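You operate a simulated robot arm through the tools that you are given. There is no shell and no other tool.

You are at the controls of a simulated two-armed robot. One attempt, no reset.

TASK
Take the yellow ring tube from the bench top by the spinner and leave it on top of the red block there. Fetch the red ring tube from the bench top by the spinner and stand it on the round white pad. Put the brown plug on top of the gold round lens. Open the middle wide drawer, put the wide red ring on the top of the bench with the ring press away in the inside of the middle wide drawer, then shut the drawer. The order is free. Set down upright: red ring tube.

Only the result counts: the job must be done as asked and must still hold three seconds after the hand-in. Knocking over, shifting, dropping, spilling or breaking anything else fails it.

THE ROBOT
Two 7-joint arms with three-finger grippers on one trunk, on a base that moves. Base frame: it is fixed to the floor where the robot stands at the start and does not move with it; the origin is under the middle of the robot, x ahead of it, y to its left, z up; the surface under the hand at the start is at about z = 760. Readings come in mm, rad, newtons and seconds.
The left shoulder is at the start at [70, 146, 1162], the right one opposite. With the tool pointing down near the work surface each hand reaches from about 240 to 680 mm from the robot's upright axis, wherever it stands, measured 20 degrees to its own side. Places, roughly: brown plug (3x3x6 cm) [3700, -4300, 900]; gold round lens (4x4x4 cm) [3600, -4200, 900]; inside of the middle wide drawer [6900, 5100, 500]; middle wide drawer [6800, 5100, 500]; red block (4x4x4 cm) [400, 100, 800]; red ring tube (3x3x6 cm) [600, 300, 800]; round white pad (8x8x2 cm) [500, 0, 800]; wide red ring (6x6x2 cm) [6500, -3700, 800]; yellow ring tube (3x3x6 cm) [500, 200, 800]. Payload 2.2 kg a hand.
The TCP of each hand is the grasp point between the finger pads, 28 mm short of the fingertips. In the tool frame z runs along the fingers and y along their closing line. The gripper opens to 102 mm; its body begins 71 mm behind the TCP.
Orientation is told as [roll, pitch, yaw] about the base's x, y, z axes, in that order, counted from this pose: with the fingers straight down and closing along the base's y, the tool's x points along the base's -x, its y along +y and its z along -z.

THE INTERFACE
- The arms move only by the tool servo_tool. It takes "left_increments", "right_increments" or both (then of equal length, played together; a hand with none holds still); each is text: rows parted by semicolons, each of 7 numbers parted by spaces: the gripper command, from -1 (shut) to 1 (fully open), values between in proportion, then the shift along the tool's x, y, z in m, then the turn, a rotation vector about the tool's x, y, z in rad. In form: grip dx dy dz ax ay az; .... A call has 1 to 20 rows; each row shifts and turns the commanded pose from where the row before left it, along the tool's axes as they then stand. Rows are played at 5 a second. More than 50 mm and 0.15 rad between two rows, or a gripper value outside its range, and nothing of the call is played. A pose out of reach is approached as far as the arm can. The call stops where the force on the tool passes 40 N (or 10 N more than at its start, if that is more) or the arm is blocked; 0.2 s more then pass. The fingers move at their own pace (about 203.5 mm/s each) and stop on an object; they squeeze with about 43 N. The grip force told is the motor's: it shows also when the fingers shut on nothing. Time passes only in rows, and 0.2 s behind the last, so rows that do not move let the fingers close. The reply holds the time, the measured pose of the TCP, the force on the tool along the base axes, the opening and the grip force, in the units named above and with some noise, with the torque about the TCP (base axes, N m) and any sound that the robot's microphone picked up.
- Cameras (640 x 400 px; columns grow to the right, rows downward): "scene" is now at [122.3, 27.3, 1370.2]; the picture's right is [0.36, -0.93, 0.00], its down [-0.71, -0.28, -0.64] and it looks along [0.60, 0.23, -0.77] (base axes); focal length 290 px, centre (320, 200). "left" rides on the left gripper at [72, 38, -86] in its tool frame; the picture's right is [-0.47, 0.89, 0.00], its down [-0.60, -0.32, -0.73] and it looks along [-0.65, -0.34, 0.68] (tool axes); focal length 256 px, centre (320, 200). "right" rides on the right gripper at [69, 44, -86] in its tool frame; the picture's right is [-0.53, 0.85, 0.00], its down [-0.58, -0.36, -0.73] and it looks along [-0.62, -0.39, 0.68] (tool axes); focal length 256 px, centre (320, 200). There is no depth. A picture from a camera that has moved, and an enlarged one, comes with that camera's place and axes in the base frame and with its lens.
- camera(camera): a new picture of that camera. No time passes.
- move_column(by): slides the trunk up (or, below 0, down) by that many mm; the arms and the scene camera ride with it, the base frame stays. It gives what a move gives, with no picture.
- drive_base(legs): drives the robot by 1 to 6 legs, each [ahead, left, turn to the left] in mm, mm and rad, along the robot's own axes; the way and the turn of a leg run together, so that a leg with both is an arc; at most 1500 mm and 3.142 rad a leg. The arms and the cameras ride along, it lands a little off, and it stops where it bumps. It gives what a move gives.
- aim_head(pan, tilt): turns the head with the scene camera to pan (to the left, within 1.501 rad either way) and tilt (down, from -0.506 to 1.204), counted from straight ahead of the robot. It gives what a move gives.
- enlarge(camera, box): a new picture of the part [left, top, right, bottom] of that camera's present view, enlarged. No time passes.
- job_done(): hands the job in; it is judged then, once.

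Places have to be worked out from the pictures, the camera data and where the tool is seen. Open the grippers and draw the arms clear of the work before you hand the job in, unless the task says otherwise.

The tools are called after "Call:" as a command line: name --argument value ..., lists and objects as JSON in quotes. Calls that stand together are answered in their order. servo_tool: Moves the arms, as the interface text tells. Its arguments: {"type":"object","properties":{"left_increments":{"type":"string"},"right_increments":{"type":"string"}},"required":[]} The other tools are called the same way: move_column (by) moves the trunk up or down; drive_base (legs) drives the base; aim_head (pan, tilt) turns the head that bears the scene camera; camera (camera) takes a picture; enlarge (camera, box) takes an enlarged picture of a part of a camera's view; job_done () hands the job in.

At the start:

```text
t: 0.0
left_eef_pos: [423.4, 357.0, 1022.3]
left_tool_rot: [0.001, -0.001, 0.003]
left_contact_force: [-1.4, 0.8, -0.6]
left_moment: [0.0, -0.03, 0.0]
left_opening: 101.9
left_finger_force: 0.0
right_eef_pos: [407.9, -67.7, 1100.4]
right_tool_rot: [0.002, 0.0, 0.001]
right_contact_force: [-0.2, 0.1, 0.1]
right_moment: [-0.01, 0.03, 0.02]
right_opening: 102.1
right_finger_force: 0.1
trunk travel left (down, up): [-700.0, 240.0]
robot x, y, heading: [-0.2, 1.8, 0.001]
head pan, tilt (commanded): [0.372, 0.871]
```

scene: 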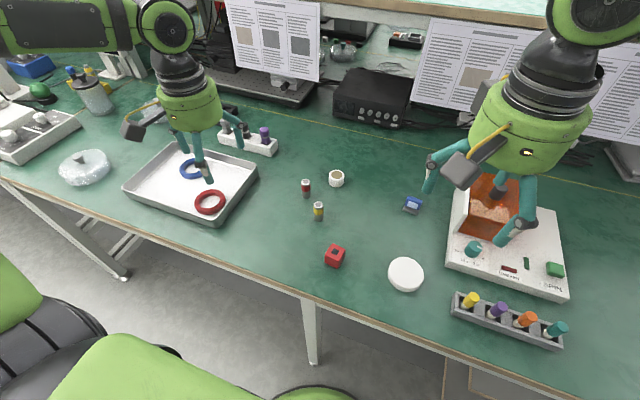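
right: 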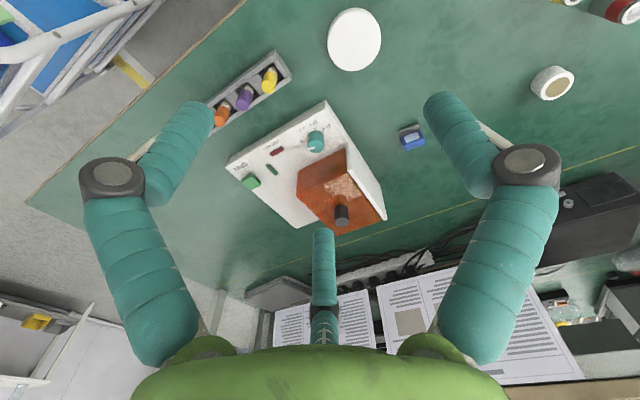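
left: 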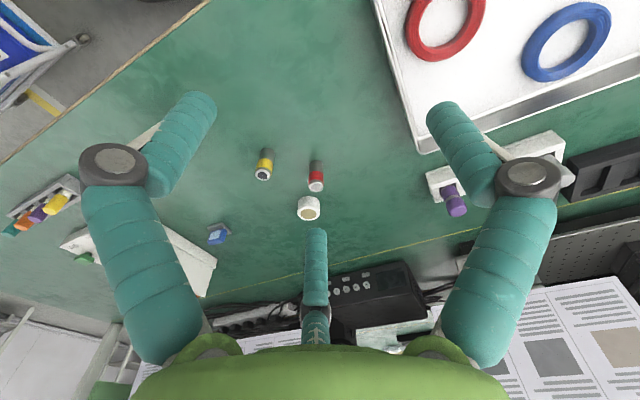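

I see the red and yellow ring tubes near the middle of the bench, the red block and white pad nearer to me. I'll enlarge the scene picture around them to measure places.

Call:
enlarge --camera "scene" --box '[270, 150, 430, 300]'

Call:
enlarge --camera "left" --box '[200, 120, 380, 260]'

```text
2.67 times, centred on (350, 225) of scene
camera zoom: at [122.3, 27.3, 1370.2], right [0.36, -0.93, 0.0], down [-0.71, -0.28, -0.64], along [0.6, 0.23, -0.77], focal length 774 px, centre (240, 133)
```

zoom: 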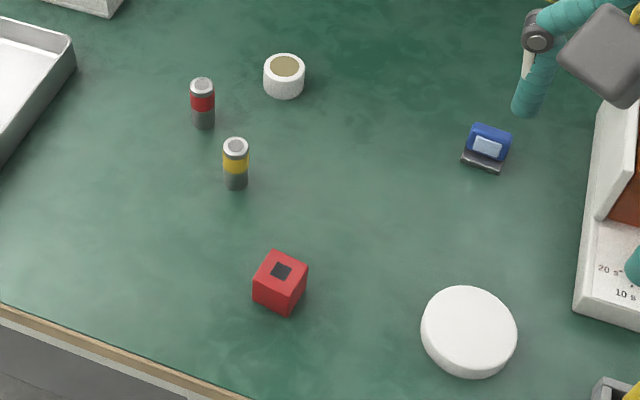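

```text
2.86 times, centred on (290, 190) of left
camera zoom: at [350.0, 394.7, 1110.6], right [0.46, 0.89, 0.0], down [0.6, -0.32, 0.73], along [0.65, -0.34, -0.68], focal length 731 px, centre (406, 229)
```

zoom: 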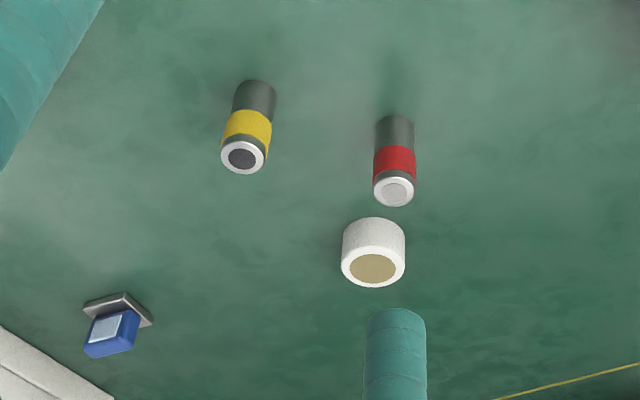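

The two cameras agree: yellow tube at about (538, 195), red tube (599, 255), block (442, 116), pad (458, -44), with tube tops at z≈820. I move the right arm off to the right and bring the left hand above the yellow tube, partly closed.

Call:
servo_tool --left_increments "0.3 -0.0191 -0.027 0.017 0 0 0; 0.3 -0.0191 -0.027 0.017 0 0 0; 0.3 -0.0191 -0.027 0.017 0 0 0; 0.3 -0.0191 -0.027 0.017 0 0 0; 0.3 -0.0191 -0.027 0.017 0 0 0; 0.3 -0.0191 -0.027 0.017 0 0 0; 0.3 0 0 0 0 0 0" --right_increments "1 0.018 -0.045 0 0 0 0; 1 0.018 -0.045 0 0 0 0; 1 0.018 -0.045 0 0 0 0; 1 0.018 -0.045 0 0 0 0; 1 0.018 -0.045 0 0 0 0; 1 0.018 -0.045 0 0 0 0; 1 0 0 0 0 0 0"

Call:
camera --camera "left"

Call:
camera --camera "scene"

```text
t: 1.6
left_eef_pos: [525.0, 203.8, 926.3]
left_tool_rot: [-0.003, -0.002, 0.0]
left_contact_force: [0.0, 0.0, 0.1]
left_moment: [-0.03, 0.02, 0.03]
left_opening: 66.4
left_finger_force: 0.1
left hand out of reach, approached as far as the arm can: row 6
right_eef_pos: [300.2, -337.0, 1101.1]
right_tool_rot: [-0.002, -0.001, -0.001]
right_contact_force: [-0.3, -0.2, 0.1]
right_moment: [-0.03, 0.02, -0.02]
right_opening: 101.9
right_finger_force: 0.1
trunk travel left (down, up): [-700.0, 240.0]
robot x, y, heading: [-0.1, -3.9, 0.003]
head pan, tilt (commanded): [0.372, 0.871]
```

```text
taken
camera left: at [452.0, 242.4, 1014.7], right [0.46, 0.89, 0.0], down [0.6, -0.32, 0.73], along [0.65, -0.34, -0.68], focal length 256 px, centre (320, 200)
```

left: 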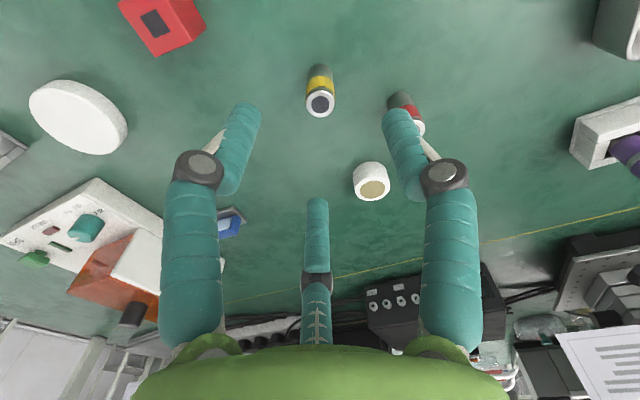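

```text
taken
camera scene: at [122.7, 27.9, 1370.1], right [0.36, -0.93, 0.0], down [-0.71, -0.28, -0.64], along [0.6, 0.23, -0.77], focal length 290 px, centre (320, 200)
```

scene: 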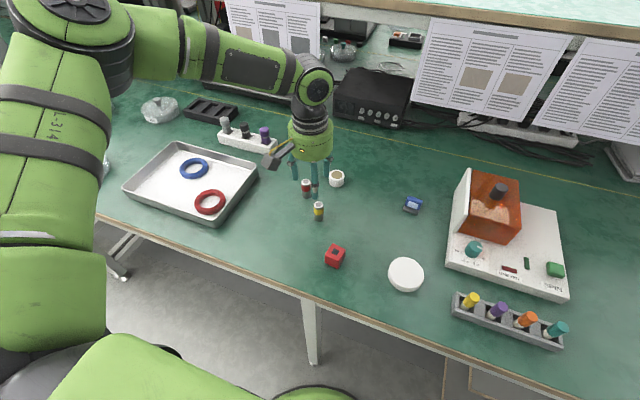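

The left hand was reported just out of reach at the high pose, standing at (525, 204, 926); yellow tube re-measured at about (538, 197). I go a bit lower, where the reach is said to be longer, and read the pose.

Call:
servo_tool --left_increments "0.3 0 0 0.02 0 0 0; 0.3 0 0 0.02 0 0 0; 0.3 0 0 0 0 0 0"

```text
t: 2.4
left_eef_pos: [512.3, 213.5, 896.0]
left_tool_rot: [-0.001, -0.002, 0.001]
left_contact_force: [0.1, -0.7, -0.1]
left_moment: [0.01, -0.01, 0.01]
left_opening: 66.5
left_finger_force: 0.1
left hand out of reach, approached as far as the arm can: row 1, 2
right_eef_pos: [301.1, -337.7, 1100.5]
right_tool_rot: [0.0, 0.001, 0.001]
right_contact_force: [0.2, -0.8, 0.9]
right_moment: [-0.03, -0.02, -0.01]
right_opening: 101.9
right_finger_force: 0.0
trunk travel left (down, up): [-700.0, 240.0]
robot x, y, heading: [-2.3, 0.0, -0.003]
head pan, tilt (commanded): [0.372, 0.871]
```

The reach got shorter lower down, so it may be a joint limit rather than distance. I lift the hand straight up a bit to see from where the commanded pose counts and how the arm behaves.

Call:
servo_tool --left_increments "0.3 0 0 -0.04 0 0 0; 0.3 0 0 -0.04 0 0 0; 0.3 0 0 0 0 0 0"

Call:
camera --camera "scene"

```text
t: 3.2
left_eef_pos: [514.7, 214.4, 975.3]
left_tool_rot: [0.0, 0.0, 0.001]
left_contact_force: [0.0, 1.5, 0.6]
left_moment: [-0.02, 0.01, -0.01]
left_opening: 66.3
left_finger_force: 0.0
right_eef_pos: [300.2, -338.3, 1100.5]
right_tool_rot: [-0.002, 0.0, -0.001]
right_contact_force: [0.0, -0.5, 0.0]
right_moment: [-0.05, -0.01, 0.0]
right_opening: 102.1
right_finger_force: 0.0
trunk travel left (down, up): [-700.0, 240.0]
robot x, y, heading: [-2.5, 2.0, -0.004]
head pan, tilt (commanded): [0.372, 0.871]
```

```text
taken
camera scene: at [123.1, 27.6, 1370.1], right [0.36, -0.93, 0.0], down [-0.71, -0.28, -0.64], along [0.6, 0.23, -0.77], focal length 290 px, centre (320, 200)
```

scene: 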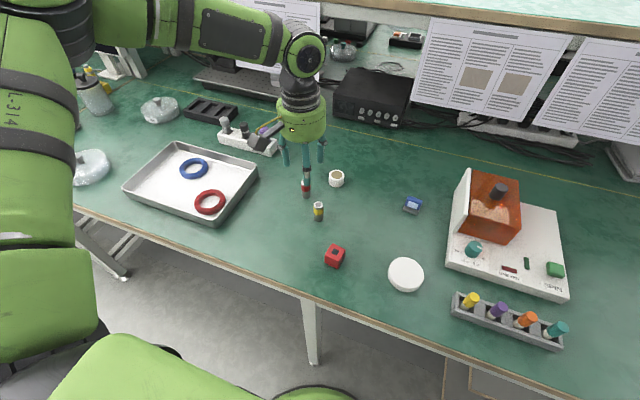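

The commanded pose follows the reached pose, and the arm is far from stretched (elbow high and out left), so a joint limit is likely. I raise the left hand more and then lower the trunk to test whether reach improves.

Call:
servo_tool --left_increments "0.3 0 0 -0.04 0 0 0; 0.3 0 0 -0.04 0 0 0; 0.3 0 0 -0.04 0 0 0; 0.3 0 0 0 0 0 0"

Call:
move_column --by -150

Call:
servo_tool --left_increments "0.3 -0.0117 -0.0084 0 0 0 0; 0.3 -0.0117 -0.0084 0 0 0 0; 0.3 0 0 0 0 0 0"

```text
t: 4.2
left_eef_pos: [512.2, 213.8, 1095.6]
left_tool_rot: [0.0, 0.001, 0.002]
left_contact_force: [0.1, 0.0, -0.7]
left_moment: [-0.01, 0.01, 0.0]
left_opening: 66.2
left_finger_force: 0.1
right_eef_pos: [299.6, -339.0, 1101.2]
right_tool_rot: [-0.001, 0.001, -0.001]
right_contact_force: [-0.3, -0.5, -0.6]
right_moment: [0.0, 0.02, 0.0]
right_opening: 101.9
right_finger_force: 0.2
trunk travel left (down, up): [-700.0, 240.0]
robot x, y, heading: [5.0, 2.7, 0.004]
head pan, tilt (commanded): [0.372, 0.871]
```

```text
t: 6.0
left_eef_pos: [511.3, 214.8, 946.8]
left_tool_rot: [0.0, 0.0, 0.001]
left_contact_force: [0.3, -0.2, 0.5]
left_moment: [-0.04, -0.01, 0.03]
left_opening: 66.3
left_finger_force: 0.1
right_eef_pos: [300.5, -338.5, 951.6]
right_tool_rot: [-0.001, -0.001, -0.001]
right_contact_force: [0.0, 0.0, -0.7]
right_moment: [0.0, -0.02, 0.01]
right_opening: 102.2
right_finger_force: 0.0
trunk travel left (down, up): [-550.0, 390.0]
robot x, y, heading: [1.1, -1.9, 0.002]
head pan, tilt (commanded): [0.372, 0.871]
```

```text
t: 6.8
left_eef_pos: [535.9, 196.4, 947.1]
left_tool_rot: [-0.001, 0.001, -0.001]
left_contact_force: [0.6, -0.5, 0.1]
left_moment: [-0.01, 0.0, -0.03]
left_opening: 66.5
left_finger_force: 0.0
right_eef_pos: [299.8, -338.9, 951.2]
right_tool_rot: [0.001, 0.0, 0.0]
right_contact_force: [-0.2, -0.2, 0.3]
right_moment: [0.0, 0.0, 0.0]
right_opening: 102.2
right_finger_force: 0.1
trunk travel left (down, up): [-550.0, 390.0]
robot x, y, heading: [0.6, 0.5, 0.005]
head pan, tilt (commanded): [0.372, 0.871]
```

Lowering the trunk helped: the hand is at (536, 196, 947) above the yellow tube. The red tube lies farther out, so I raise both hands and lower the trunk by another 150 mm.

Call:
servo_tool --left_increments "0.3 0 0 -0.04 0 0 0; 0.3 0 0 -0.04 0 0 0; 0.3 0 0 -0.04 0 0 0; 0.3 0 0 0 0 0 0" --right_increments "1 0 0 -0.045 0 0 0; 1 0 0 -0.045 0 0 0; 1 0 0 -0.045 0 0 0; 1 0 0 0 0 0 0"

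Call:
move_column --by -150

Call:
camera --camera "left"

Call:
camera --camera "scene"

```text
t: 7.8
left_eef_pos: [521.7, 225.8, 1052.9]
left_tool_rot: [-0.001, 0.001, 0.0]
left_contact_force: [1.2, -0.1, -0.7]
left_moment: [0.05, 0.07, 0.0]
left_opening: 66.1
left_finger_force: 0.1
left hand out of reach, approached as far as the arm can: row 2, 3
right_eef_pos: [312.5, -328.8, 1078.9]
right_tool_rot: [0.002, 0.003, -0.001]
right_contact_force: [0.8, -0.2, 0.1]
right_moment: [0.06, 0.05, -0.03]
right_opening: 101.8
right_finger_force: 0.1
right hand out of reach, approached as far as the arm can: row 3
trunk travel left (down, up): [-550.0, 390.0]
robot x, y, heading: [0.0, 1.3, 0.001]
head pan, tilt (commanded): [0.372, 0.871]
```

```text
t: 9.5
left_eef_pos: [519.3, 226.0, 904.7]
left_tool_rot: [0.0, -0.002, 0.001]
left_contact_force: [0.1, -1.7, -1.2]
left_moment: [0.01, 0.0, 0.01]
left_opening: 66.5
left_finger_force: 0.0
right_eef_pos: [311.4, -327.7, 930.4]
right_tool_rot: [0.001, 0.001, 0.001]
right_contact_force: [0.1, 0.5, -0.8]
right_moment: [-0.02, 0.01, -0.01]
right_opening: 102.1
right_finger_force: 0.1
trunk travel left (down, up): [-400.0, 540.0]
robot x, y, heading: [-3.2, -0.2, 0.003]
head pan, tilt (commanded): [0.372, 0.871]
```

```text
taken
camera left: at [446.2, 264.7, 992.1], right [0.46, 0.89, 0.0], down [0.6, -0.32, 0.73], along [0.65, -0.34, -0.68], focal length 256 px, centre (320, 200)
```

left: 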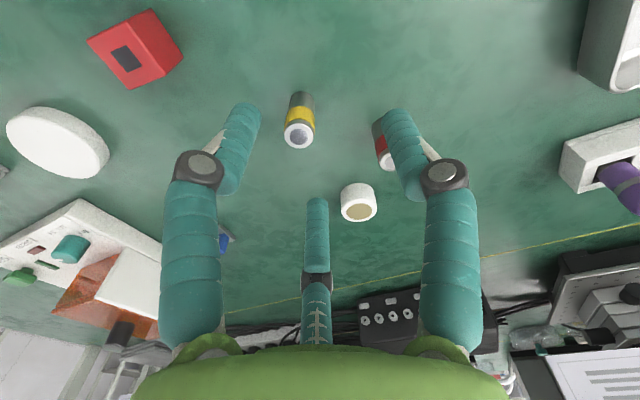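

```text
taken
camera scene: at [122.1, 27.3, 1070.3], right [0.36, -0.93, 0.0], down [-0.71, -0.28, -0.64], along [0.6, 0.23, -0.77], focal length 290 px, centre (320, 200)
```

scene: 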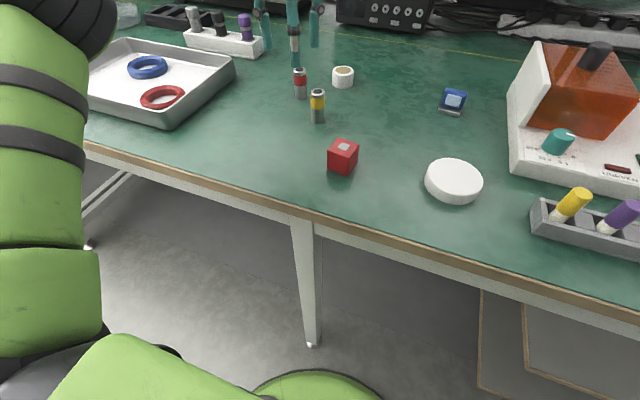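

With shoulders now around z=862 the reach should be best near the bench. I move above the yellow tube (538, 197.5) at z≈870 and check with the hand camera.

Call:
servo_tool --left_increments "0.3 -0.0094 -0.0143 0.0 0 0 0; 0.3 -0.0094 -0.0143 0.0 0 0 0; 0.3 0 0 0.03 0 0 0; 0.3 0 0 0 0 0 0"

Call:
camera --camera "left"

Call:
enlarge --camera "scene" --box '[220, 0, 420, 125]'

```text
t: 10.5
left_eef_pos: [515.2, 211.3, 863.9]
left_tool_rot: [-0.001, -0.003, 0.003]
left_contact_force: [-0.4, -0.6, 0.5]
left_moment: [0.01, -0.02, 0.03]
left_opening: 66.2
left_finger_force: 0.0
left hand out of reach, approached as far as the arm can: row 1, 2
right_eef_pos: [309.7, -327.2, 930.1]
right_tool_rot: [-0.001, 0.0, -0.001]
right_contact_force: [0.2, 0.1, 0.3]
right_moment: [-0.03, 0.0, 0.02]
right_opening: 101.9
right_finger_force: 0.1
trunk travel left (down, up): [-400.0, 540.0]
robot x, y, heading: [-0.1, -1.6, -0.002]
head pan, tilt (commanded): [0.372, 0.871]
```

```text
taken
camera left: at [443.6, 250.9, 951.7], right [0.46, 0.89, 0.0], down [0.6, -0.32, 0.73], along [0.65, -0.34, -0.68], focal length 256 px, centre (320, 200)
```

left: 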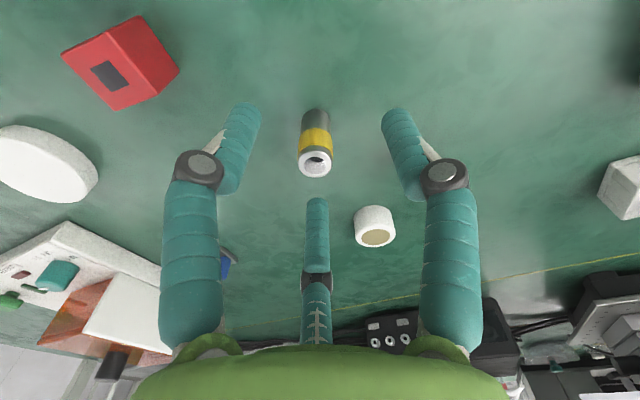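

```text
3.20 times, centred on (320, 62) of scene
camera zoom: at [122.2, 27.0, 1070.2], right [0.36, -0.93, 0.0], down [-0.71, -0.28, -0.64], along [0.6, 0.23, -0.77], focal length 928 px, centre (320, 640)
```

zoom: 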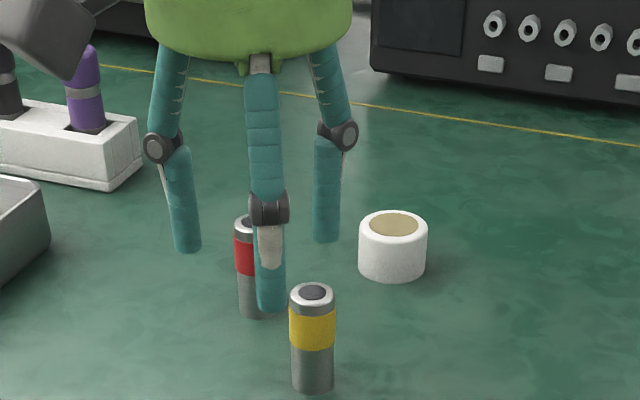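

Still short of the tube at (515, 211) though the arm looks well bent. I turn the head to look at the left arm's posture and at the base relative to the bench.

Call:
aim_head --pan 0.9 --tilt 0.3

Call:
camera --camera "scene"

Call:
aim_head --pan 0.0 --tilt 1.2

Call:
camera --camera "scene"

```text
t: 11.5
left_eef_pos: [517.0, 212.2, 863.8]
left_tool_rot: [-0.001, -0.002, 0.004]
left_contact_force: [-0.8, 0.0, 0.0]
left_moment: [-0.01, -0.01, 0.03]
left_opening: 66.4
left_finger_force: 0.0
right_eef_pos: [310.5, -327.2, 930.2]
right_tool_rot: [0.0, 0.0, 0.001]
right_contact_force: [-0.2, 0.7, 0.2]
right_moment: [0.02, 0.01, -0.02]
right_opening: 102.2
right_finger_force: 0.2
trunk travel left (down, up): [-400.0, 540.0]
robot x, y, heading: [0.1, -1.0, 0.004]
head pan, tilt (commanded): [0.901, 0.3]
```

```text
taken
camera scene: at [108.6, 72.3, 1120.2], right [0.78, -0.62, 0.0], down [-0.18, -0.23, -0.95], along [0.59, 0.75, -0.3], focal length 290 px, centre (320, 200)
```

scene: 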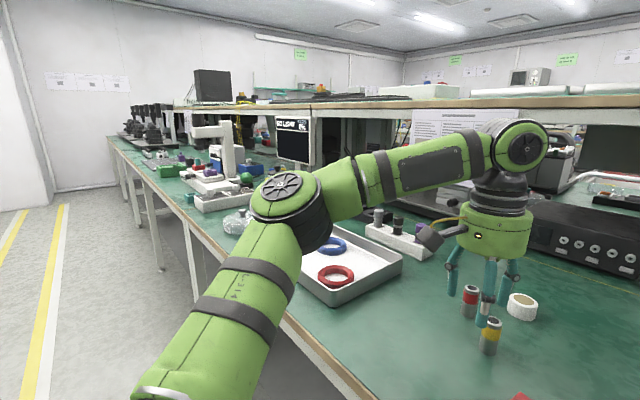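

```text
t: 12.7
left_eef_pos: [516.8, 213.5, 864.0]
left_tool_rot: [0.0, 0.0, 0.001]
left_contact_force: [-0.3, 0.0, -0.3]
left_moment: [0.0, 0.01, -0.02]
left_opening: 66.2
left_finger_force: 0.0
right_eef_pos: [309.8, -326.9, 929.4]
right_tool_rot: [0.0, 0.001, -0.001]
right_contact_force: [0.4, 0.8, 0.5]
right_moment: [-0.02, 0.02, 0.01]
right_opening: 101.7
right_finger_force: 0.1
trunk travel left (down, up): [-400.0, 540.0]
robot x, y, heading: [-0.7, 1.0, -0.001]
head pan, tilt (commanded): [0.0, 1.201]
```

```text
taken
camera scene: at [106.5, -0.7, 1048.2], right [0.0, -1.0, 0.0], down [-0.93, 0.0, -0.36], along [0.36, 0.0, -0.93], focal length 290 px, centre (320, 200)
```

scene: 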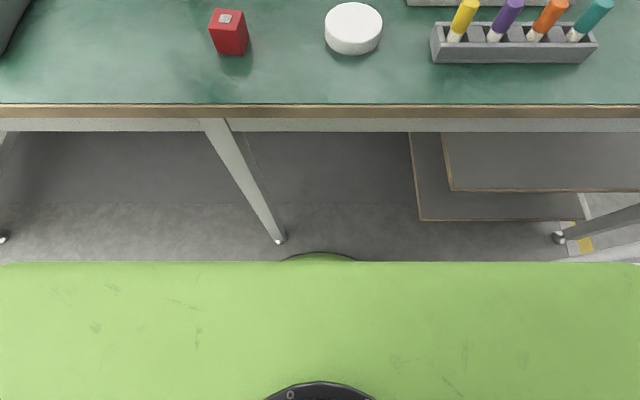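

The arm posture is fine but the working radius is about 480 mm from the shoulder, so I'll drive closer: the bench edge is at x≈342, the base front at x≈270 and the leg at about (355, 148). I lift the hand and drive 80 mm ahead.

Call:
servo_tool --left_increments "0.3 0.02 0 -0.04 0 0 0; 0.3 0.02 0 -0.02 0 0 0; 0.3 0 0 0 0 0 0"

Call:
drive_base --legs '[[80, 0, 0]]'

Call:
aim_head --pan 0.37 --tilt 0.75

Call:
camera --camera "scene"

Call:
camera --camera "left"

```text
t: 13.5
left_eef_pos: [475.8, 211.3, 925.6]
left_tool_rot: [-0.002, -0.001, 0.002]
left_contact_force: [0.8, 0.1, -0.3]
left_moment: [0.0, 0.0, -0.04]
left_opening: 66.0
left_finger_force: 0.1
right_eef_pos: [310.4, -327.3, 929.0]
right_tool_rot: [0.001, 0.0, -0.001]
right_contact_force: [-0.2, 1.3, 0.2]
right_moment: [0.0, 0.0, 0.01]
right_opening: 102.0
right_finger_force: 0.0
trunk travel left (down, up): [-400.0, 540.0]
robot x, y, heading: [-1.3, 1.0, -0.001]
head pan, tilt (commanded): [0.0, 1.201]
```

```text
t: 14.6
left_eef_pos: [552.7, 206.4, 924.5]
left_tool_rot: [-0.002, -0.002, -0.004]
left_contact_force: [0.3, -0.8, 0.8]
left_moment: [0.06, -0.04, 0.01]
left_opening: 66.2
left_finger_force: 0.0
right_eef_pos: [382.5, -333.2, 929.0]
right_tool_rot: [0.0, -0.001, -0.005]
right_contact_force: [-0.1, -0.1, 0.3]
right_moment: [0.0, 0.0, -0.01]
right_opening: 101.6
right_finger_force: 0.1
trunk travel left (down, up): [-400.0, 540.0]
robot x, y, heading: [74.6, -3.6, -0.002]
head pan, tilt (commanded): [0.0, 1.201]
stopped in leg 1: the robot was blocked; the commanded pose is now the measured one
```

```text
t: 15.5
left_eef_pos: [551.7, 207.6, 923.2]
left_tool_rot: [-0.002, -0.002, 0.0]
left_contact_force: [-0.3, -0.6, -0.2]
left_moment: [0.01, -0.01, 0.0]
left_opening: 66.5
left_finger_force: 0.1
right_eef_pos: [383.3, -334.1, 929.9]
right_tool_rot: [-0.001, 0.0, -0.004]
right_contact_force: [-0.9, 0.0, 0.5]
right_moment: [0.03, 0.05, -0.02]
right_opening: 102.0
right_finger_force: 0.2
trunk travel left (down, up): [-400.0, 540.0]
robot x, y, heading: [77.1, -5.2, -0.001]
head pan, tilt (commanded): [0.37, 0.75]
```

```text
taken
camera scene: at [202.3, 24.4, 1079.8], right [0.36, -0.93, 0.0], down [-0.64, -0.24, -0.73], along [0.68, 0.26, -0.68], focal length 290 px, centre (320, 200)
```

scene: 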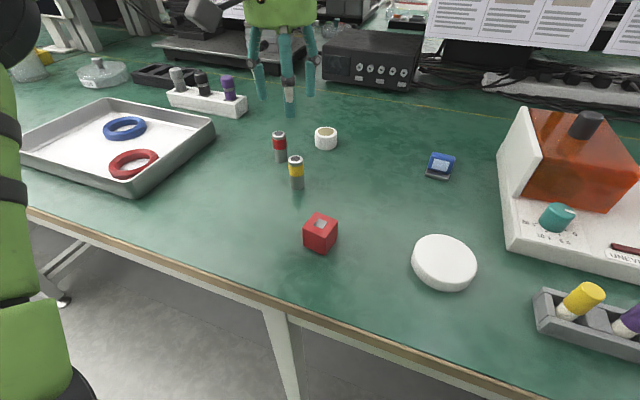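

```text
taken
camera left: at [479.2, 245.7, 1011.6], right [0.47, 0.88, 0.0], down [0.6, -0.32, 0.73], along [0.65, -0.34, -0.68], focal length 256 px, centre (320, 200)
```

left: 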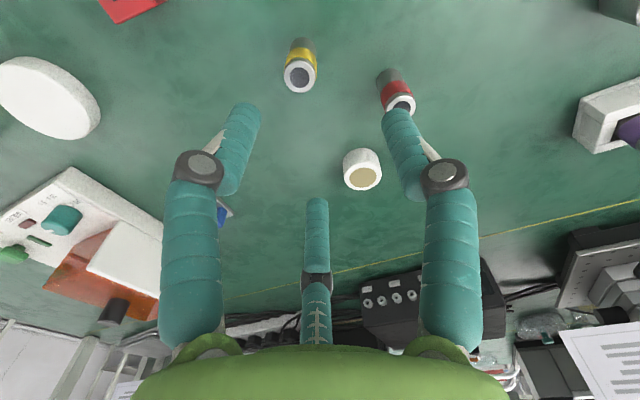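

The base was blocked after 77 mm, so I back off 8 mm to stand clear; the yellow tube still measures (538.5, 198).

Call:
drive_base --legs '[[-8, 0, 0]]'

```text
t: 16.3
left_eef_pos: [543.4, 207.1, 923.8]
left_tool_rot: [-0.001, -0.003, -0.002]
left_contact_force: [0.2, 0.7, 0.5]
left_moment: [0.01, 0.0, -0.04]
left_opening: 66.5
left_finger_force: 0.0
right_eef_pos: [375.8, -332.4, 929.4]
right_tool_rot: [0.0, 0.001, -0.004]
right_contact_force: [-0.7, -0.6, -0.2]
right_moment: [-0.01, -0.01, -0.03]
right_opening: 102.0
right_finger_force: 0.1
trunk travel left (down, up): [-400.0, 540.0]
robot x, y, heading: [63.9, -2.7, -0.003]
head pan, tilt (commanded): [0.37, 0.75]
```

The left hand stands at (543, 207, 924). I centre over (538.5, 198) and come down to z≈860, then look.

Call:
servo_tool --left_increments "0.3 0.0045 -0.009 0.02 0 0 0; 0.3 0 0 0.04 0 0 0; 0.3 0 0 0 0 0 0"

Call:
camera --camera "left"

Call:
enlarge --camera "scene" --box '[200, 0, 400, 200]'

```text
t: 17.1
left_eef_pos: [539.1, 198.4, 865.0]
left_tool_rot: [-0.001, -0.003, -0.002]
left_contact_force: [0.5, -0.2, 0.8]
left_moment: [0.01, 0.0, 0.01]
left_opening: 66.2
left_finger_force: 0.1
right_eef_pos: [375.6, -333.4, 928.5]
right_tool_rot: [0.001, 0.002, -0.005]
right_contact_force: [-0.6, -0.9, 0.1]
right_moment: [0.03, 0.02, 0.0]
right_opening: 102.1
right_finger_force: 0.1
trunk travel left (down, up): [-400.0, 540.0]
robot x, y, heading: [66.6, -1.5, -0.004]
head pan, tilt (commanded): [0.37, 0.75]
```

```text
taken
camera left: at [466.9, 236.4, 951.3], right [0.47, 0.88, 0.0], down [0.6, -0.32, 0.73], along [0.65, -0.34, -0.68], focal length 256 px, centre (320, 200)
```

left: 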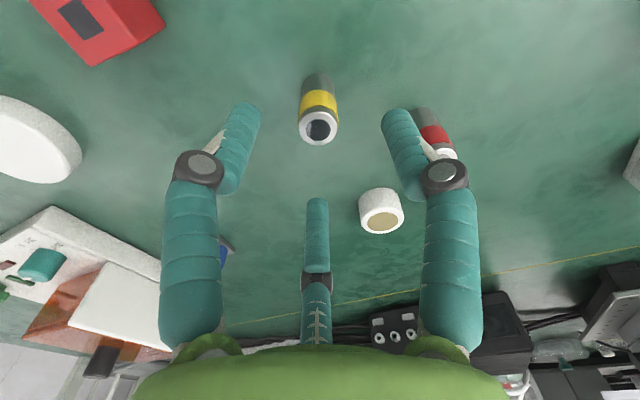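

```text
2.00 times, centred on (300, 100) of scene
camera zoom: at [194.3, 24.4, 1079.9], right [0.36, -0.93, 0.0], down [-0.64, -0.24, -0.73], along [0.68, 0.26, -0.68], focal length 580 px, centre (360, 400)
```

zoom: 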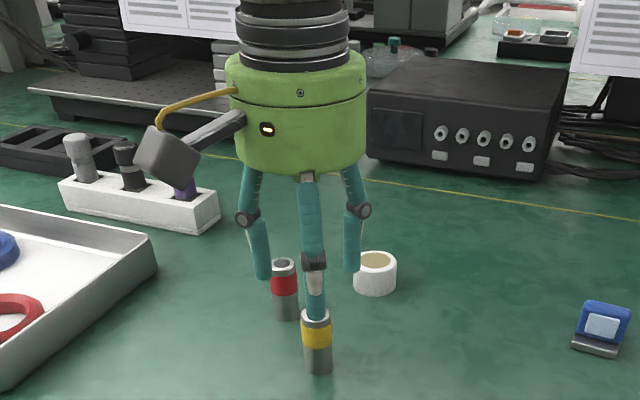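

The hand is centred on the tube to within about 3 mm and the fingers straddle it with room to the red tube. I descend to z≈798 and close.

Call:
servo_tool --left_increments "0.3 0.0015 0.0003 0.025 0 0 0; 0.3 0 0 0.022 0 0 0; 0.3 0 0 0.02 0 0 0; 0.3 0 0 0 0 0 0; -1 0 0 0 0 0 0; -1 0 0 0 0 0 0; -1 0 0 0 0 0 0; -1 0 0 0 0 0 0"

Call:
camera --camera "left"

Call:
enlarge --camera "scene" --box '[200, 40, 400, 240]'

```text
t: 18.9
left_eef_pos: [538.9, 198.3, 797.2]
left_tool_rot: [-0.001, -0.001, -0.001]
left_contact_force: [-0.1, 0.0, 1.1]
left_moment: [-0.02, 0.01, -0.01]
left_opening: 22.9
left_finger_force: 42.6
right_eef_pos: [375.8, -332.8, 929.1]
right_tool_rot: [0.001, -0.001, -0.006]
right_contact_force: [-0.4, 0.1, -0.3]
right_moment: [-0.01, 0.02, -0.04]
right_opening: 102.0
right_finger_force: 0.0
trunk travel left (down, up): [-400.0, 540.0]
robot x, y, heading: [64.9, -4.5, -0.006]
head pan, tilt (commanded): [0.37, 0.75]
```

```text
taken
camera left: at [465.4, 237.6, 884.6], right [0.47, 0.88, 0.0], down [0.6, -0.32, 0.73], along [0.65, -0.34, -0.68], focal length 256 px, centre (320, 200)
```

left: 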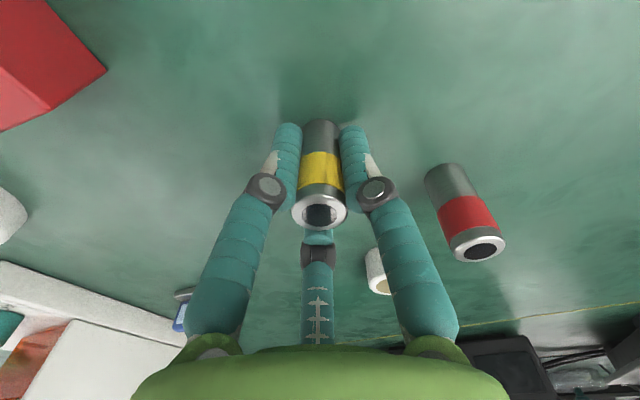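

```text
2.00 times, centred on (300, 140) of scene
camera zoom: at [194.3, 24.5, 1079.9], right [0.36, -0.93, 0.0], down [-0.64, -0.24, -0.73], along [0.68, 0.26, -0.68], focal length 580 px, centre (360, 320)
```

zoom: 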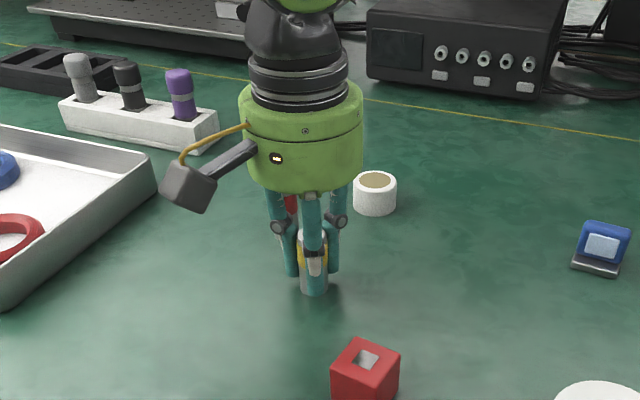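

The yellow tube is gripped (opening 22.9 mm). I lift it straight up and measure the red block.

Call:
servo_tool --left_increments "-1 0 0 -0.03 0 0 0; -1 0 0 -0.04 0 0 0; -1 0 0 -0.04 0 0 0; -1 0 0 0 0 0 0"

Call:
enlarge --camera "scene" --box '[260, 180, 380, 280]'

Call:
camera --camera "left"

```text
t: 19.9
left_eef_pos: [537.2, 199.7, 907.1]
left_tool_rot: [-0.001, -0.001, -0.001]
left_contact_force: [-0.1, -0.3, -1.1]
left_moment: [-0.01, 0.01, 0.02]
left_opening: 22.2
left_finger_force: 43.2
right_eef_pos: [375.0, -331.8, 930.1]
right_tool_rot: [-0.001, 0.001, -0.005]
right_contact_force: [-0.6, -0.1, 0.3]
right_moment: [0.02, 0.03, 0.0]
right_opening: 101.8
right_finger_force: 0.1
trunk travel left (down, up): [-400.0, 540.0]
robot x, y, heading: [66.0, -6.8, -0.006]
head pan, tilt (commanded): [0.37, 0.75]
```

```text
4.00 times, centred on (320, 230) of scene
camera zoom: at [194.6, 24.7, 1079.9], right [0.36, -0.93, 0.0], down [-0.64, -0.24, -0.73], along [0.68, 0.26, -0.68], focal length 1160 px, centre (320, 80)
```

zoom: 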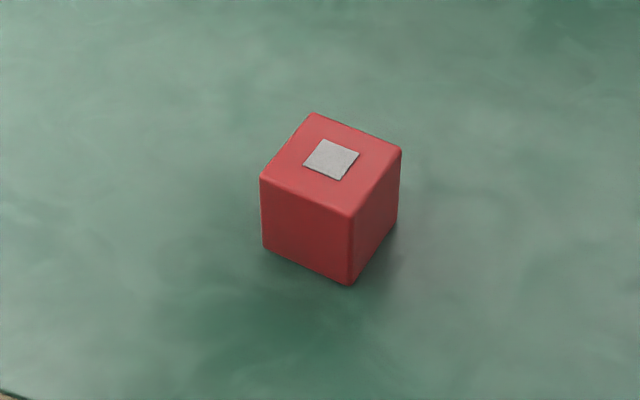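

```text
taken
camera left: at [465.8, 237.5, 994.8], right [0.47, 0.88, 0.0], down [0.6, -0.32, 0.73], along [0.65, -0.34, -0.68], focal length 256 px, centre (320, 200)
```

left: 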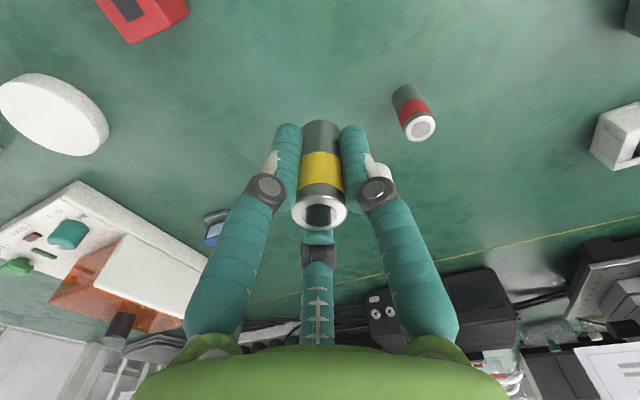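

The block's top centre works out at about (440, 114–116). I carry the tube above it, staying high, and check with the hand camera.

Call:
servo_tool --left_increments "-1 0.0323 -0.0283 0 0 0 0; -1 0.0323 -0.0283 0 0 0 0; -1 0.0323 -0.0283 0 0 0 0; -1 0 0 0 0 0 0"

Call:
camera --camera "left"

Call:
camera --camera "scene"

```text
t: 20.9
left_eef_pos: [441.2, 114.6, 907.2]
left_tool_rot: [-0.002, -0.003, -0.002]
left_contact_force: [0.0, 0.5, -1.2]
left_moment: [-0.03, 0.02, 0.02]
left_opening: 22.4
left_finger_force: 43.5
right_eef_pos: [376.3, -332.9, 929.8]
right_tool_rot: [0.0, -0.001, -0.005]
right_contact_force: [-0.4, 0.1, 0.4]
right_moment: [-0.03, 0.0, -0.01]
right_opening: 101.8
right_finger_force: 0.0
trunk travel left (down, up): [-400.0, 540.0]
robot x, y, heading: [64.6, -7.0, -0.009]
head pan, tilt (commanded): [0.37, 0.75]
```

```text
taken
camera left: at [369.0, 152.8, 995.0], right [0.47, 0.89, 0.0], down [0.6, -0.32, 0.73], along [0.65, -0.34, -0.68], focal length 256 px, centre (320, 200)
```

left: 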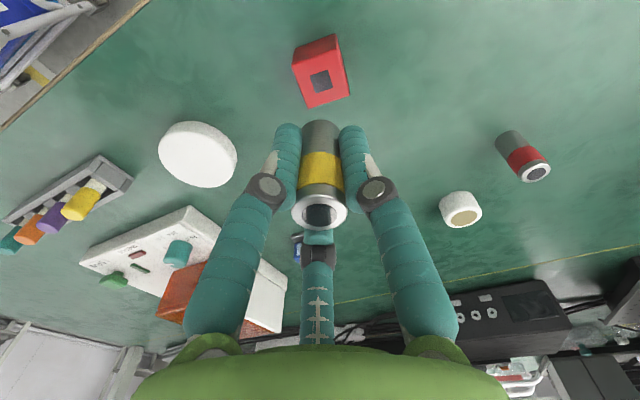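

```text
taken
camera scene: at [194.7, 25.0, 1079.9], right [0.36, -0.93, 0.0], down [-0.64, -0.24, -0.73], along [0.68, 0.26, -0.68], focal length 290 px, centre (320, 200)
```

scene: 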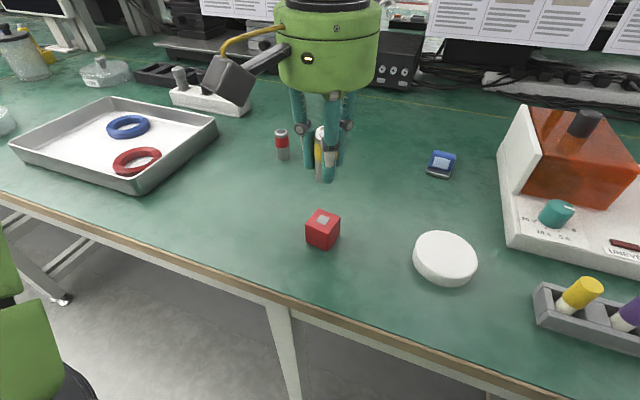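

I enlarge the hand-camera view to pin the block's top face.

Call:
enlarge --camera "left" --box '[260, 20, 380, 120]'

```text
4.00 times, centred on (320, 70) of left
camera zoom: at [369.0, 152.8, 995.0], right [0.47, 0.89, 0.0], down [0.6, -0.32, 0.73], along [0.65, -0.34, -0.68], focal length 1024 px, centre (320, 720)
```

zoom: 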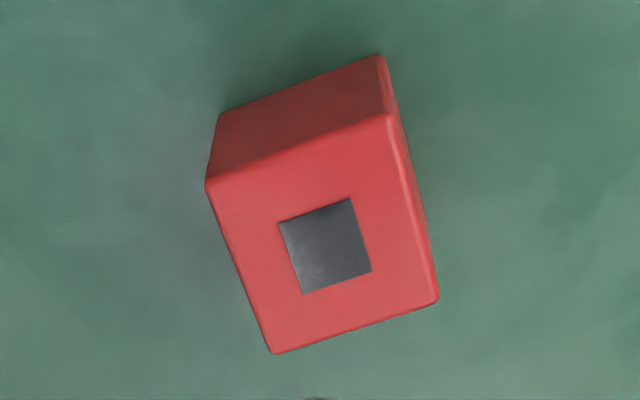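

The block's top centre is at about (439, 117). I shift by (-2, +2) mm and come down to just above contact (tube bottom about 3 mm over the block).

Call:
servo_tool --left_increments "-1 0.002 0.0022 0.02 0 0 0; -1 0 0 0.03 0 0 0; -1 0 0 0.017 0 0 0; -1 0 0 0 0 0 0"

Call:
enlarge --camera "scene" --box '[260, 140, 380, 260]'

Call:
enlarge --camera "left" --box '[240, 60, 400, 240]'

```text
t: 21.9
left_eef_pos: [439.6, 116.0, 840.1]
left_tool_rot: [-0.003, -0.002, -0.002]
left_contact_force: [0.6, -0.3, -1.0]
left_moment: [0.0, 0.01, -0.03]
left_opening: 22.9
left_finger_force: 43.2
right_eef_pos: [376.3, -333.4, 929.6]
right_tool_rot: [0.0, 0.0, -0.005]
right_contact_force: [-0.4, 0.7, 0.1]
right_moment: [0.01, 0.02, 0.01]
right_opening: 102.1
right_finger_force: 0.1
trunk travel left (down, up): [-400.0, 540.0]
robot x, y, heading: [70.9, -3.2, -0.009]
head pan, tilt (commanded): [0.37, 0.75]
```

```text
3.33 times, centred on (320, 200) of scene
camera zoom: at [194.4, 24.6, 1079.9], right [0.36, -0.93, 0.0], down [-0.64, -0.24, -0.73], along [0.68, 0.26, -0.68], focal length 967 px, centre (320, 200)
```

zoom: 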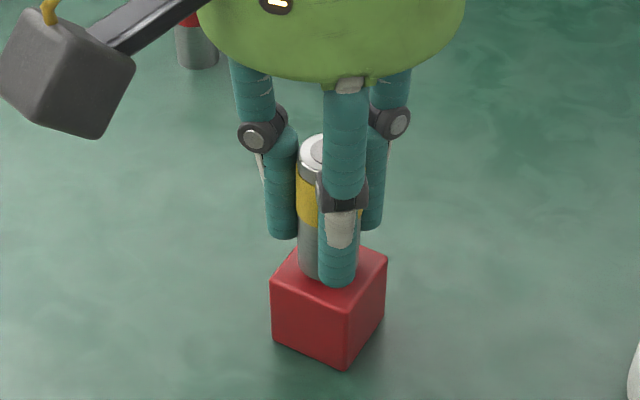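

```text
2.22 times, centred on (320, 150) of left
camera zoom: at [367.3, 154.6, 927.4], right [0.47, 0.88, 0.0], down [0.6, -0.32, 0.73], along [0.65, -0.34, -0.68], focal length 569 px, centre (320, 311)
```

zoom: 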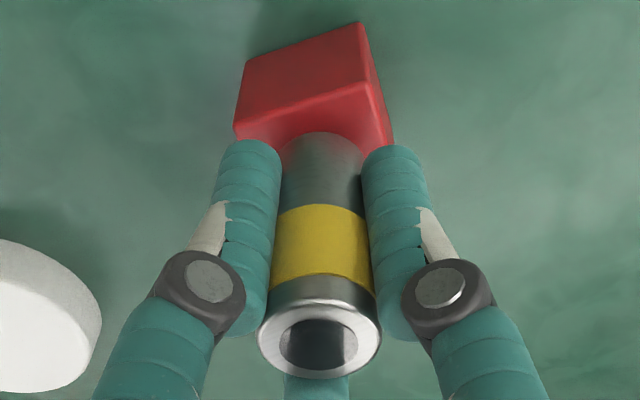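

The tube stands over the block's middle. I lower in 1 mm steps to feel contact.

Call:
servo_tool --left_increments "-1 0 0 0.0015 0 0 0; -1 0 0 0.001 0 0 0; -1 0 0 0 0 0 0"

```text
t: 22.7
left_eef_pos: [441.0, 116.2, 838.5]
left_tool_rot: [-0.002, -0.002, -0.001]
left_contact_force: [0.4, -0.3, -0.7]
left_moment: [0.0, 0.03, 0.0]
left_opening: 22.5
left_finger_force: 42.9
right_eef_pos: [376.4, -332.8, 929.0]
right_tool_rot: [0.0, 0.0, -0.005]
right_contact_force: [-0.3, 0.0, -0.7]
right_moment: [-0.01, 0.0, -0.03]
right_opening: 101.9
right_finger_force: 0.1
trunk travel left (down, up): [-400.0, 540.0]
robot x, y, heading: [65.4, -4.4, -0.003]
head pan, tilt (commanded): [0.37, 0.75]
```

No contact yet at z≈838 (force about -1 N is just the tube's weight). I go down another 2 mm in small steps.

Call:
servo_tool --left_increments "-1 0 0 0.001 0 0 0; -1 0 0 0 0 0 0"

Call:
servo_tool --left_increments "-1 0 0 0.001 0 0 0; -1 0 0 0 0 0 0"

```text
t: 23.3
left_eef_pos: [439.4, 116.1, 836.7]
left_tool_rot: [-0.002, -0.002, -0.002]
left_contact_force: [0.0, -0.1, -0.7]
left_moment: [0.02, 0.04, -0.04]
left_opening: 22.7
left_finger_force: 43.0
right_eef_pos: [375.7, -333.0, 929.2]
right_tool_rot: [-0.001, 0.0, -0.007]
right_contact_force: [-0.8, 0.2, 0.9]
right_moment: [-0.03, 0.01, -0.01]
right_opening: 102.0
right_finger_force: 0.0
trunk travel left (down, up): [-400.0, 540.0]
robot x, y, heading: [65.2, -4.5, -0.007]
head pan, tilt (commanded): [0.37, 0.75]
```

```text
t: 23.9
left_eef_pos: [438.4, 116.0, 836.4]
left_tool_rot: [-0.001, -0.001, -0.001]
left_contact_force: [0.2, -0.5, -1.2]
left_moment: [0.03, 0.01, 0.0]
left_opening: 22.6
left_finger_force: 42.9
right_eef_pos: [374.8, -332.0, 930.2]
right_tool_rot: [0.0, 0.0, -0.005]
right_contact_force: [0.4, -0.6, 0.1]
right_moment: [-0.02, 0.02, -0.01]
right_opening: 101.8
right_finger_force: 0.2
trunk travel left (down, up): [-400.0, 540.0]
robot x, y, heading: [67.4, -7.5, -0.003]
head pan, tilt (commanded): [0.37, 0.75]
```

Call:
servo_tool --left_increments "-1 0 0 0.001 0 0 0; -1 0 0 0 0 0 0"

Call:
enlarge --camera "scene" --box '[280, 160, 360, 240]'

```text
t: 24.5
left_eef_pos: [440.0, 116.0, 835.0]
left_tool_rot: [-0.002, -0.005, -0.003]
left_contact_force: [0.7, 0.5, 2.9]
left_moment: [0.01, -0.08, 0.01]
left_opening: 22.4
left_finger_force: 42.8
right_eef_pos: [374.9, -332.6, 929.6]
right_tool_rot: [0.002, -0.002, -0.005]
right_contact_force: [0.2, -0.3, 0.2]
right_moment: [0.01, 0.01, 0.0]
right_opening: 101.9
right_finger_force: 0.0
trunk travel left (down, up): [-400.0, 540.0]
robot x, y, heading: [66.6, -2.1, -0.006]
head pan, tilt (commanded): [0.37, 0.75]
```

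```text
5.00 times, centred on (320, 200) of scene
camera zoom: at [194.3, 24.7, 1080.0], right [0.36, -0.93, 0.0], down [-0.64, -0.24, -0.73], along [0.68, 0.26, -0.68], focal length 1451 px, centre (320, 200)
```

zoom: 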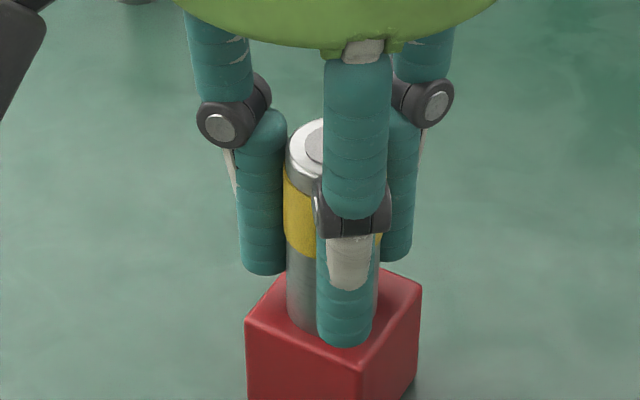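

Contact is felt now (+2.9 N at z=835). I release gently in steps and then rise straight up.

Call:
servo_tool --left_increments "-0.5 0 0 0 0 0 0; -0.4 0 0 0 0 0 0; -0.2 0 0 0 0 0 0; 0.1 0 0 0 0 0 0; 0.1 0 0 0 0 0 0"

Call:
enlarge --camera "scene" --box '[260, 140, 380, 260]'

```text
t: 25.7
left_eef_pos: [438.2, 115.9, 835.7]
left_tool_rot: [-0.002, -0.002, -0.002]
left_contact_force: [0.0, -0.9, 0.4]
left_moment: [0.01, 0.03, -0.02]
left_opening: 56.3
left_finger_force: 0.1
right_eef_pos: [375.7, -332.7, 930.2]
right_tool_rot: [0.0, 0.001, -0.006]
right_contact_force: [0.0, -0.3, 0.0]
right_moment: [-0.03, 0.02, 0.0]
right_opening: 102.1
right_finger_force: 0.1
trunk travel left (down, up): [-400.0, 540.0]
robot x, y, heading: [63.8, -4.3, -0.008]
head pan, tilt (commanded): [0.37, 0.75]
```

```text
3.33 times, centred on (320, 200) of scene
camera zoom: at [194.5, 24.6, 1079.9], right [0.36, -0.93, 0.0], down [-0.64, -0.24, -0.73], along [0.68, 0.26, -0.68], focal length 967 px, centre (320, 200)
```

zoom: 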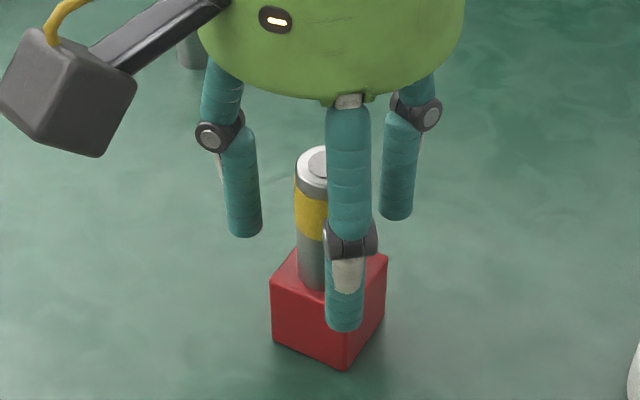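

The tube stands released on the block. I rise straight up and then look.

Call:
servo_tool --left_increments "0.1 0 0 -0.02 0 0 0; 0.1 0 0 -0.04 0 0 0; 0.3 0 0 -0.04 0 0 0; 0.3 0 0 0 0 0 0"

Call:
camera --camera "scene"

Call:
camera --camera "left"

```text
t: 26.7
left_eef_pos: [440.2, 116.0, 935.7]
left_tool_rot: [-0.003, -0.002, -0.001]
left_contact_force: [-0.7, 0.1, -0.4]
left_moment: [-0.03, -0.01, 0.02]
left_opening: 66.4
left_finger_force: 0.1
right_eef_pos: [375.6, -332.5, 929.4]
right_tool_rot: [0.001, 0.0, -0.007]
right_contact_force: [-0.1, 0.0, -0.7]
right_moment: [-0.04, 0.0, 0.0]
right_opening: 101.9
right_finger_force: 0.0
trunk travel left (down, up): [-400.0, 540.0]
robot x, y, heading: [65.0, -4.7, -0.008]
head pan, tilt (commanded): [0.37, 0.75]
```

```text
taken
camera scene: at [194.2, 24.6, 1079.9], right [0.36, -0.93, 0.0], down [-0.64, -0.24, -0.73], along [0.68, 0.26, -0.68], focal length 290 px, centre (320, 200)
```

scene: 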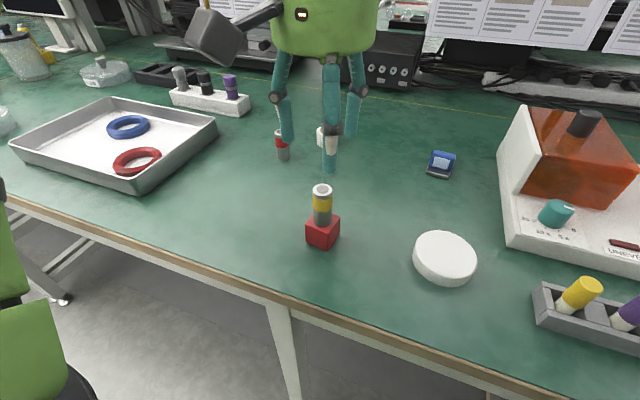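

```text
taken
camera left: at [366.7, 155.0, 1022.6], right [0.47, 0.88, 0.0], down [0.6, -0.32, 0.73], along [0.65, -0.34, -0.68], focal length 256 px, centre (320, 200)
```

left: 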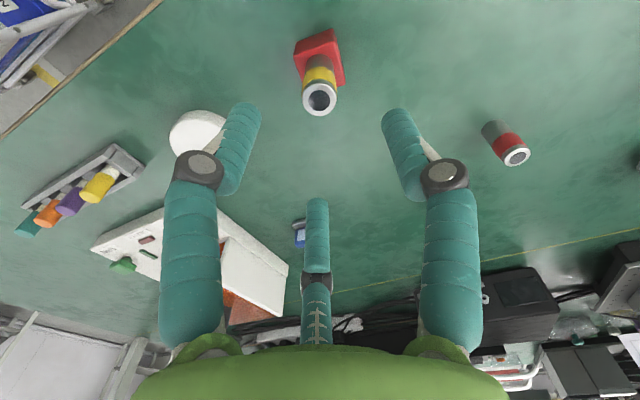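

Yellow is standing on the red block. Next the red tube at (599, 256): I raise the trunk 35 mm for the best reach and move over it.

Call:
move_column --by 35

Call:
servo_tool --left_increments "0.3 -0.0318 0.028 0.005 0 0 0; 0.3 -0.0318 0.028 0.01 0 0 0; 0.3 -0.0318 0.028 0.01 0 0 0; 0.3 -0.0318 0.028 0.02 0 0 0; 0.3 -0.0318 0.028 0.02 0 0 0; 0.3 0 0 0 0 0 0"

Call:
camera --camera "left"

```text
t: 27.5
left_eef_pos: [441.3, 116.1, 969.9]
left_tool_rot: [-0.001, -0.003, -0.001]
left_contact_force: [-0.6, 0.0, -0.9]
left_moment: [-0.02, -0.03, -0.02]
left_opening: 66.3
left_finger_force: 0.1
right_eef_pos: [375.5, -333.0, 963.8]
right_tool_rot: [0.001, -0.001, -0.004]
right_contact_force: [-0.3, 0.6, 0.2]
right_moment: [0.0, 0.02, 0.04]
right_opening: 102.0
right_finger_force: 0.0
trunk travel left (down, up): [-435.0, 505.0]
robot x, y, heading: [65.7, -2.1, -0.005]
head pan, tilt (commanded): [0.37, 0.75]
```

```text
t: 28.9
left_eef_pos: [600.4, 253.9, 905.8]
left_tool_rot: [0.001, -0.004, -0.001]
left_contact_force: [0.0, 0.8, 0.1]
left_moment: [-0.02, -0.03, 0.03]
left_opening: 66.4
left_finger_force: 0.1
right_eef_pos: [375.8, -333.1, 965.2]
right_tool_rot: [0.002, 0.0, -0.006]
right_contact_force: [-0.4, 0.1, 0.7]
right_moment: [0.0, -0.01, 0.03]
right_opening: 102.0
right_finger_force: 0.1
trunk travel left (down, up): [-435.0, 505.0]
robot x, y, heading: [67.6, -3.3, -0.008]
head pan, tilt (commanded): [0.37, 0.75]
```

```text
taken
camera left: at [526.6, 293.1, 993.1], right [0.47, 0.88, 0.0], down [0.6, -0.32, 0.73], along [0.65, -0.34, -0.68], focal length 256 px, centre (320, 200)
```

left: 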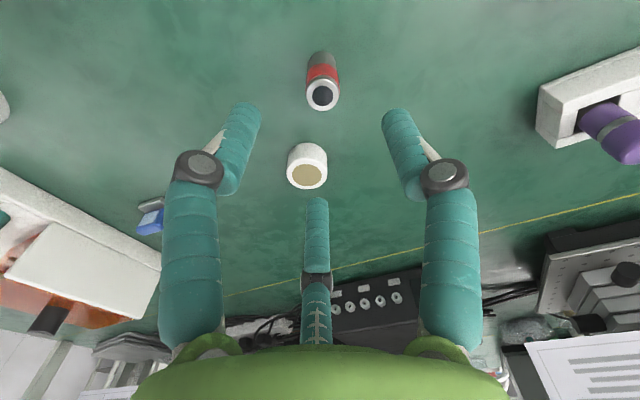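

Reached; the red tube measures (598.7, 257). I centre and step down to z≈852, just above it, narrowing the opening a little.

Call:
servo_tool --left_increments "0.15 0.0017 0.003 0.027 0 0 0; 0.15 0 0 0.027 0 0 0; 0.15 0 0 0 0 0 0"

Call:
camera --camera "left"

```text
t: 29.7
left_eef_pos: [596.5, 257.9, 849.5]
left_tool_rot: [-0.001, -0.003, -0.002]
left_contact_force: [0.7, -1.2, 0.8]
left_moment: [0.04, -0.01, -0.01]
left_opening: 58.4
left_finger_force: 0.0
right_eef_pos: [373.7, -333.1, 965.1]
right_tool_rot: [0.0, 0.0, -0.006]
right_contact_force: [1.2, 0.1, -0.2]
right_moment: [0.01, -0.02, 0.01]
right_opening: 102.0
right_finger_force: 0.1
trunk travel left (down, up): [-435.0, 505.0]
robot x, y, heading: [62.0, -5.0, -0.01]
head pan, tilt (commanded): [0.37, 0.75]
```

```text
taken
camera left: at [524.6, 296.3, 937.5], right [0.47, 0.88, 0.0], down [0.6, -0.32, 0.73], along [0.65, -0.34, -0.68], focal length 256 px, centre (320, 200)
```

left: 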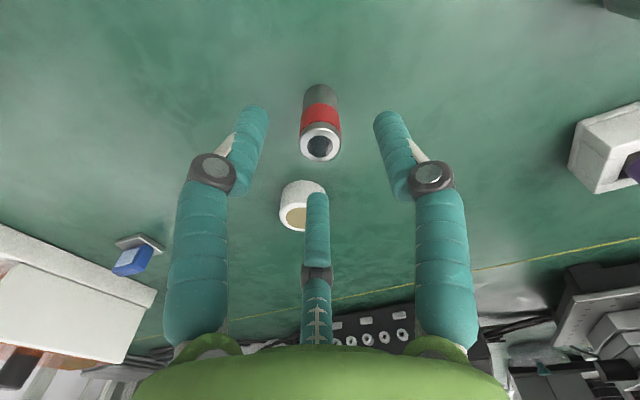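

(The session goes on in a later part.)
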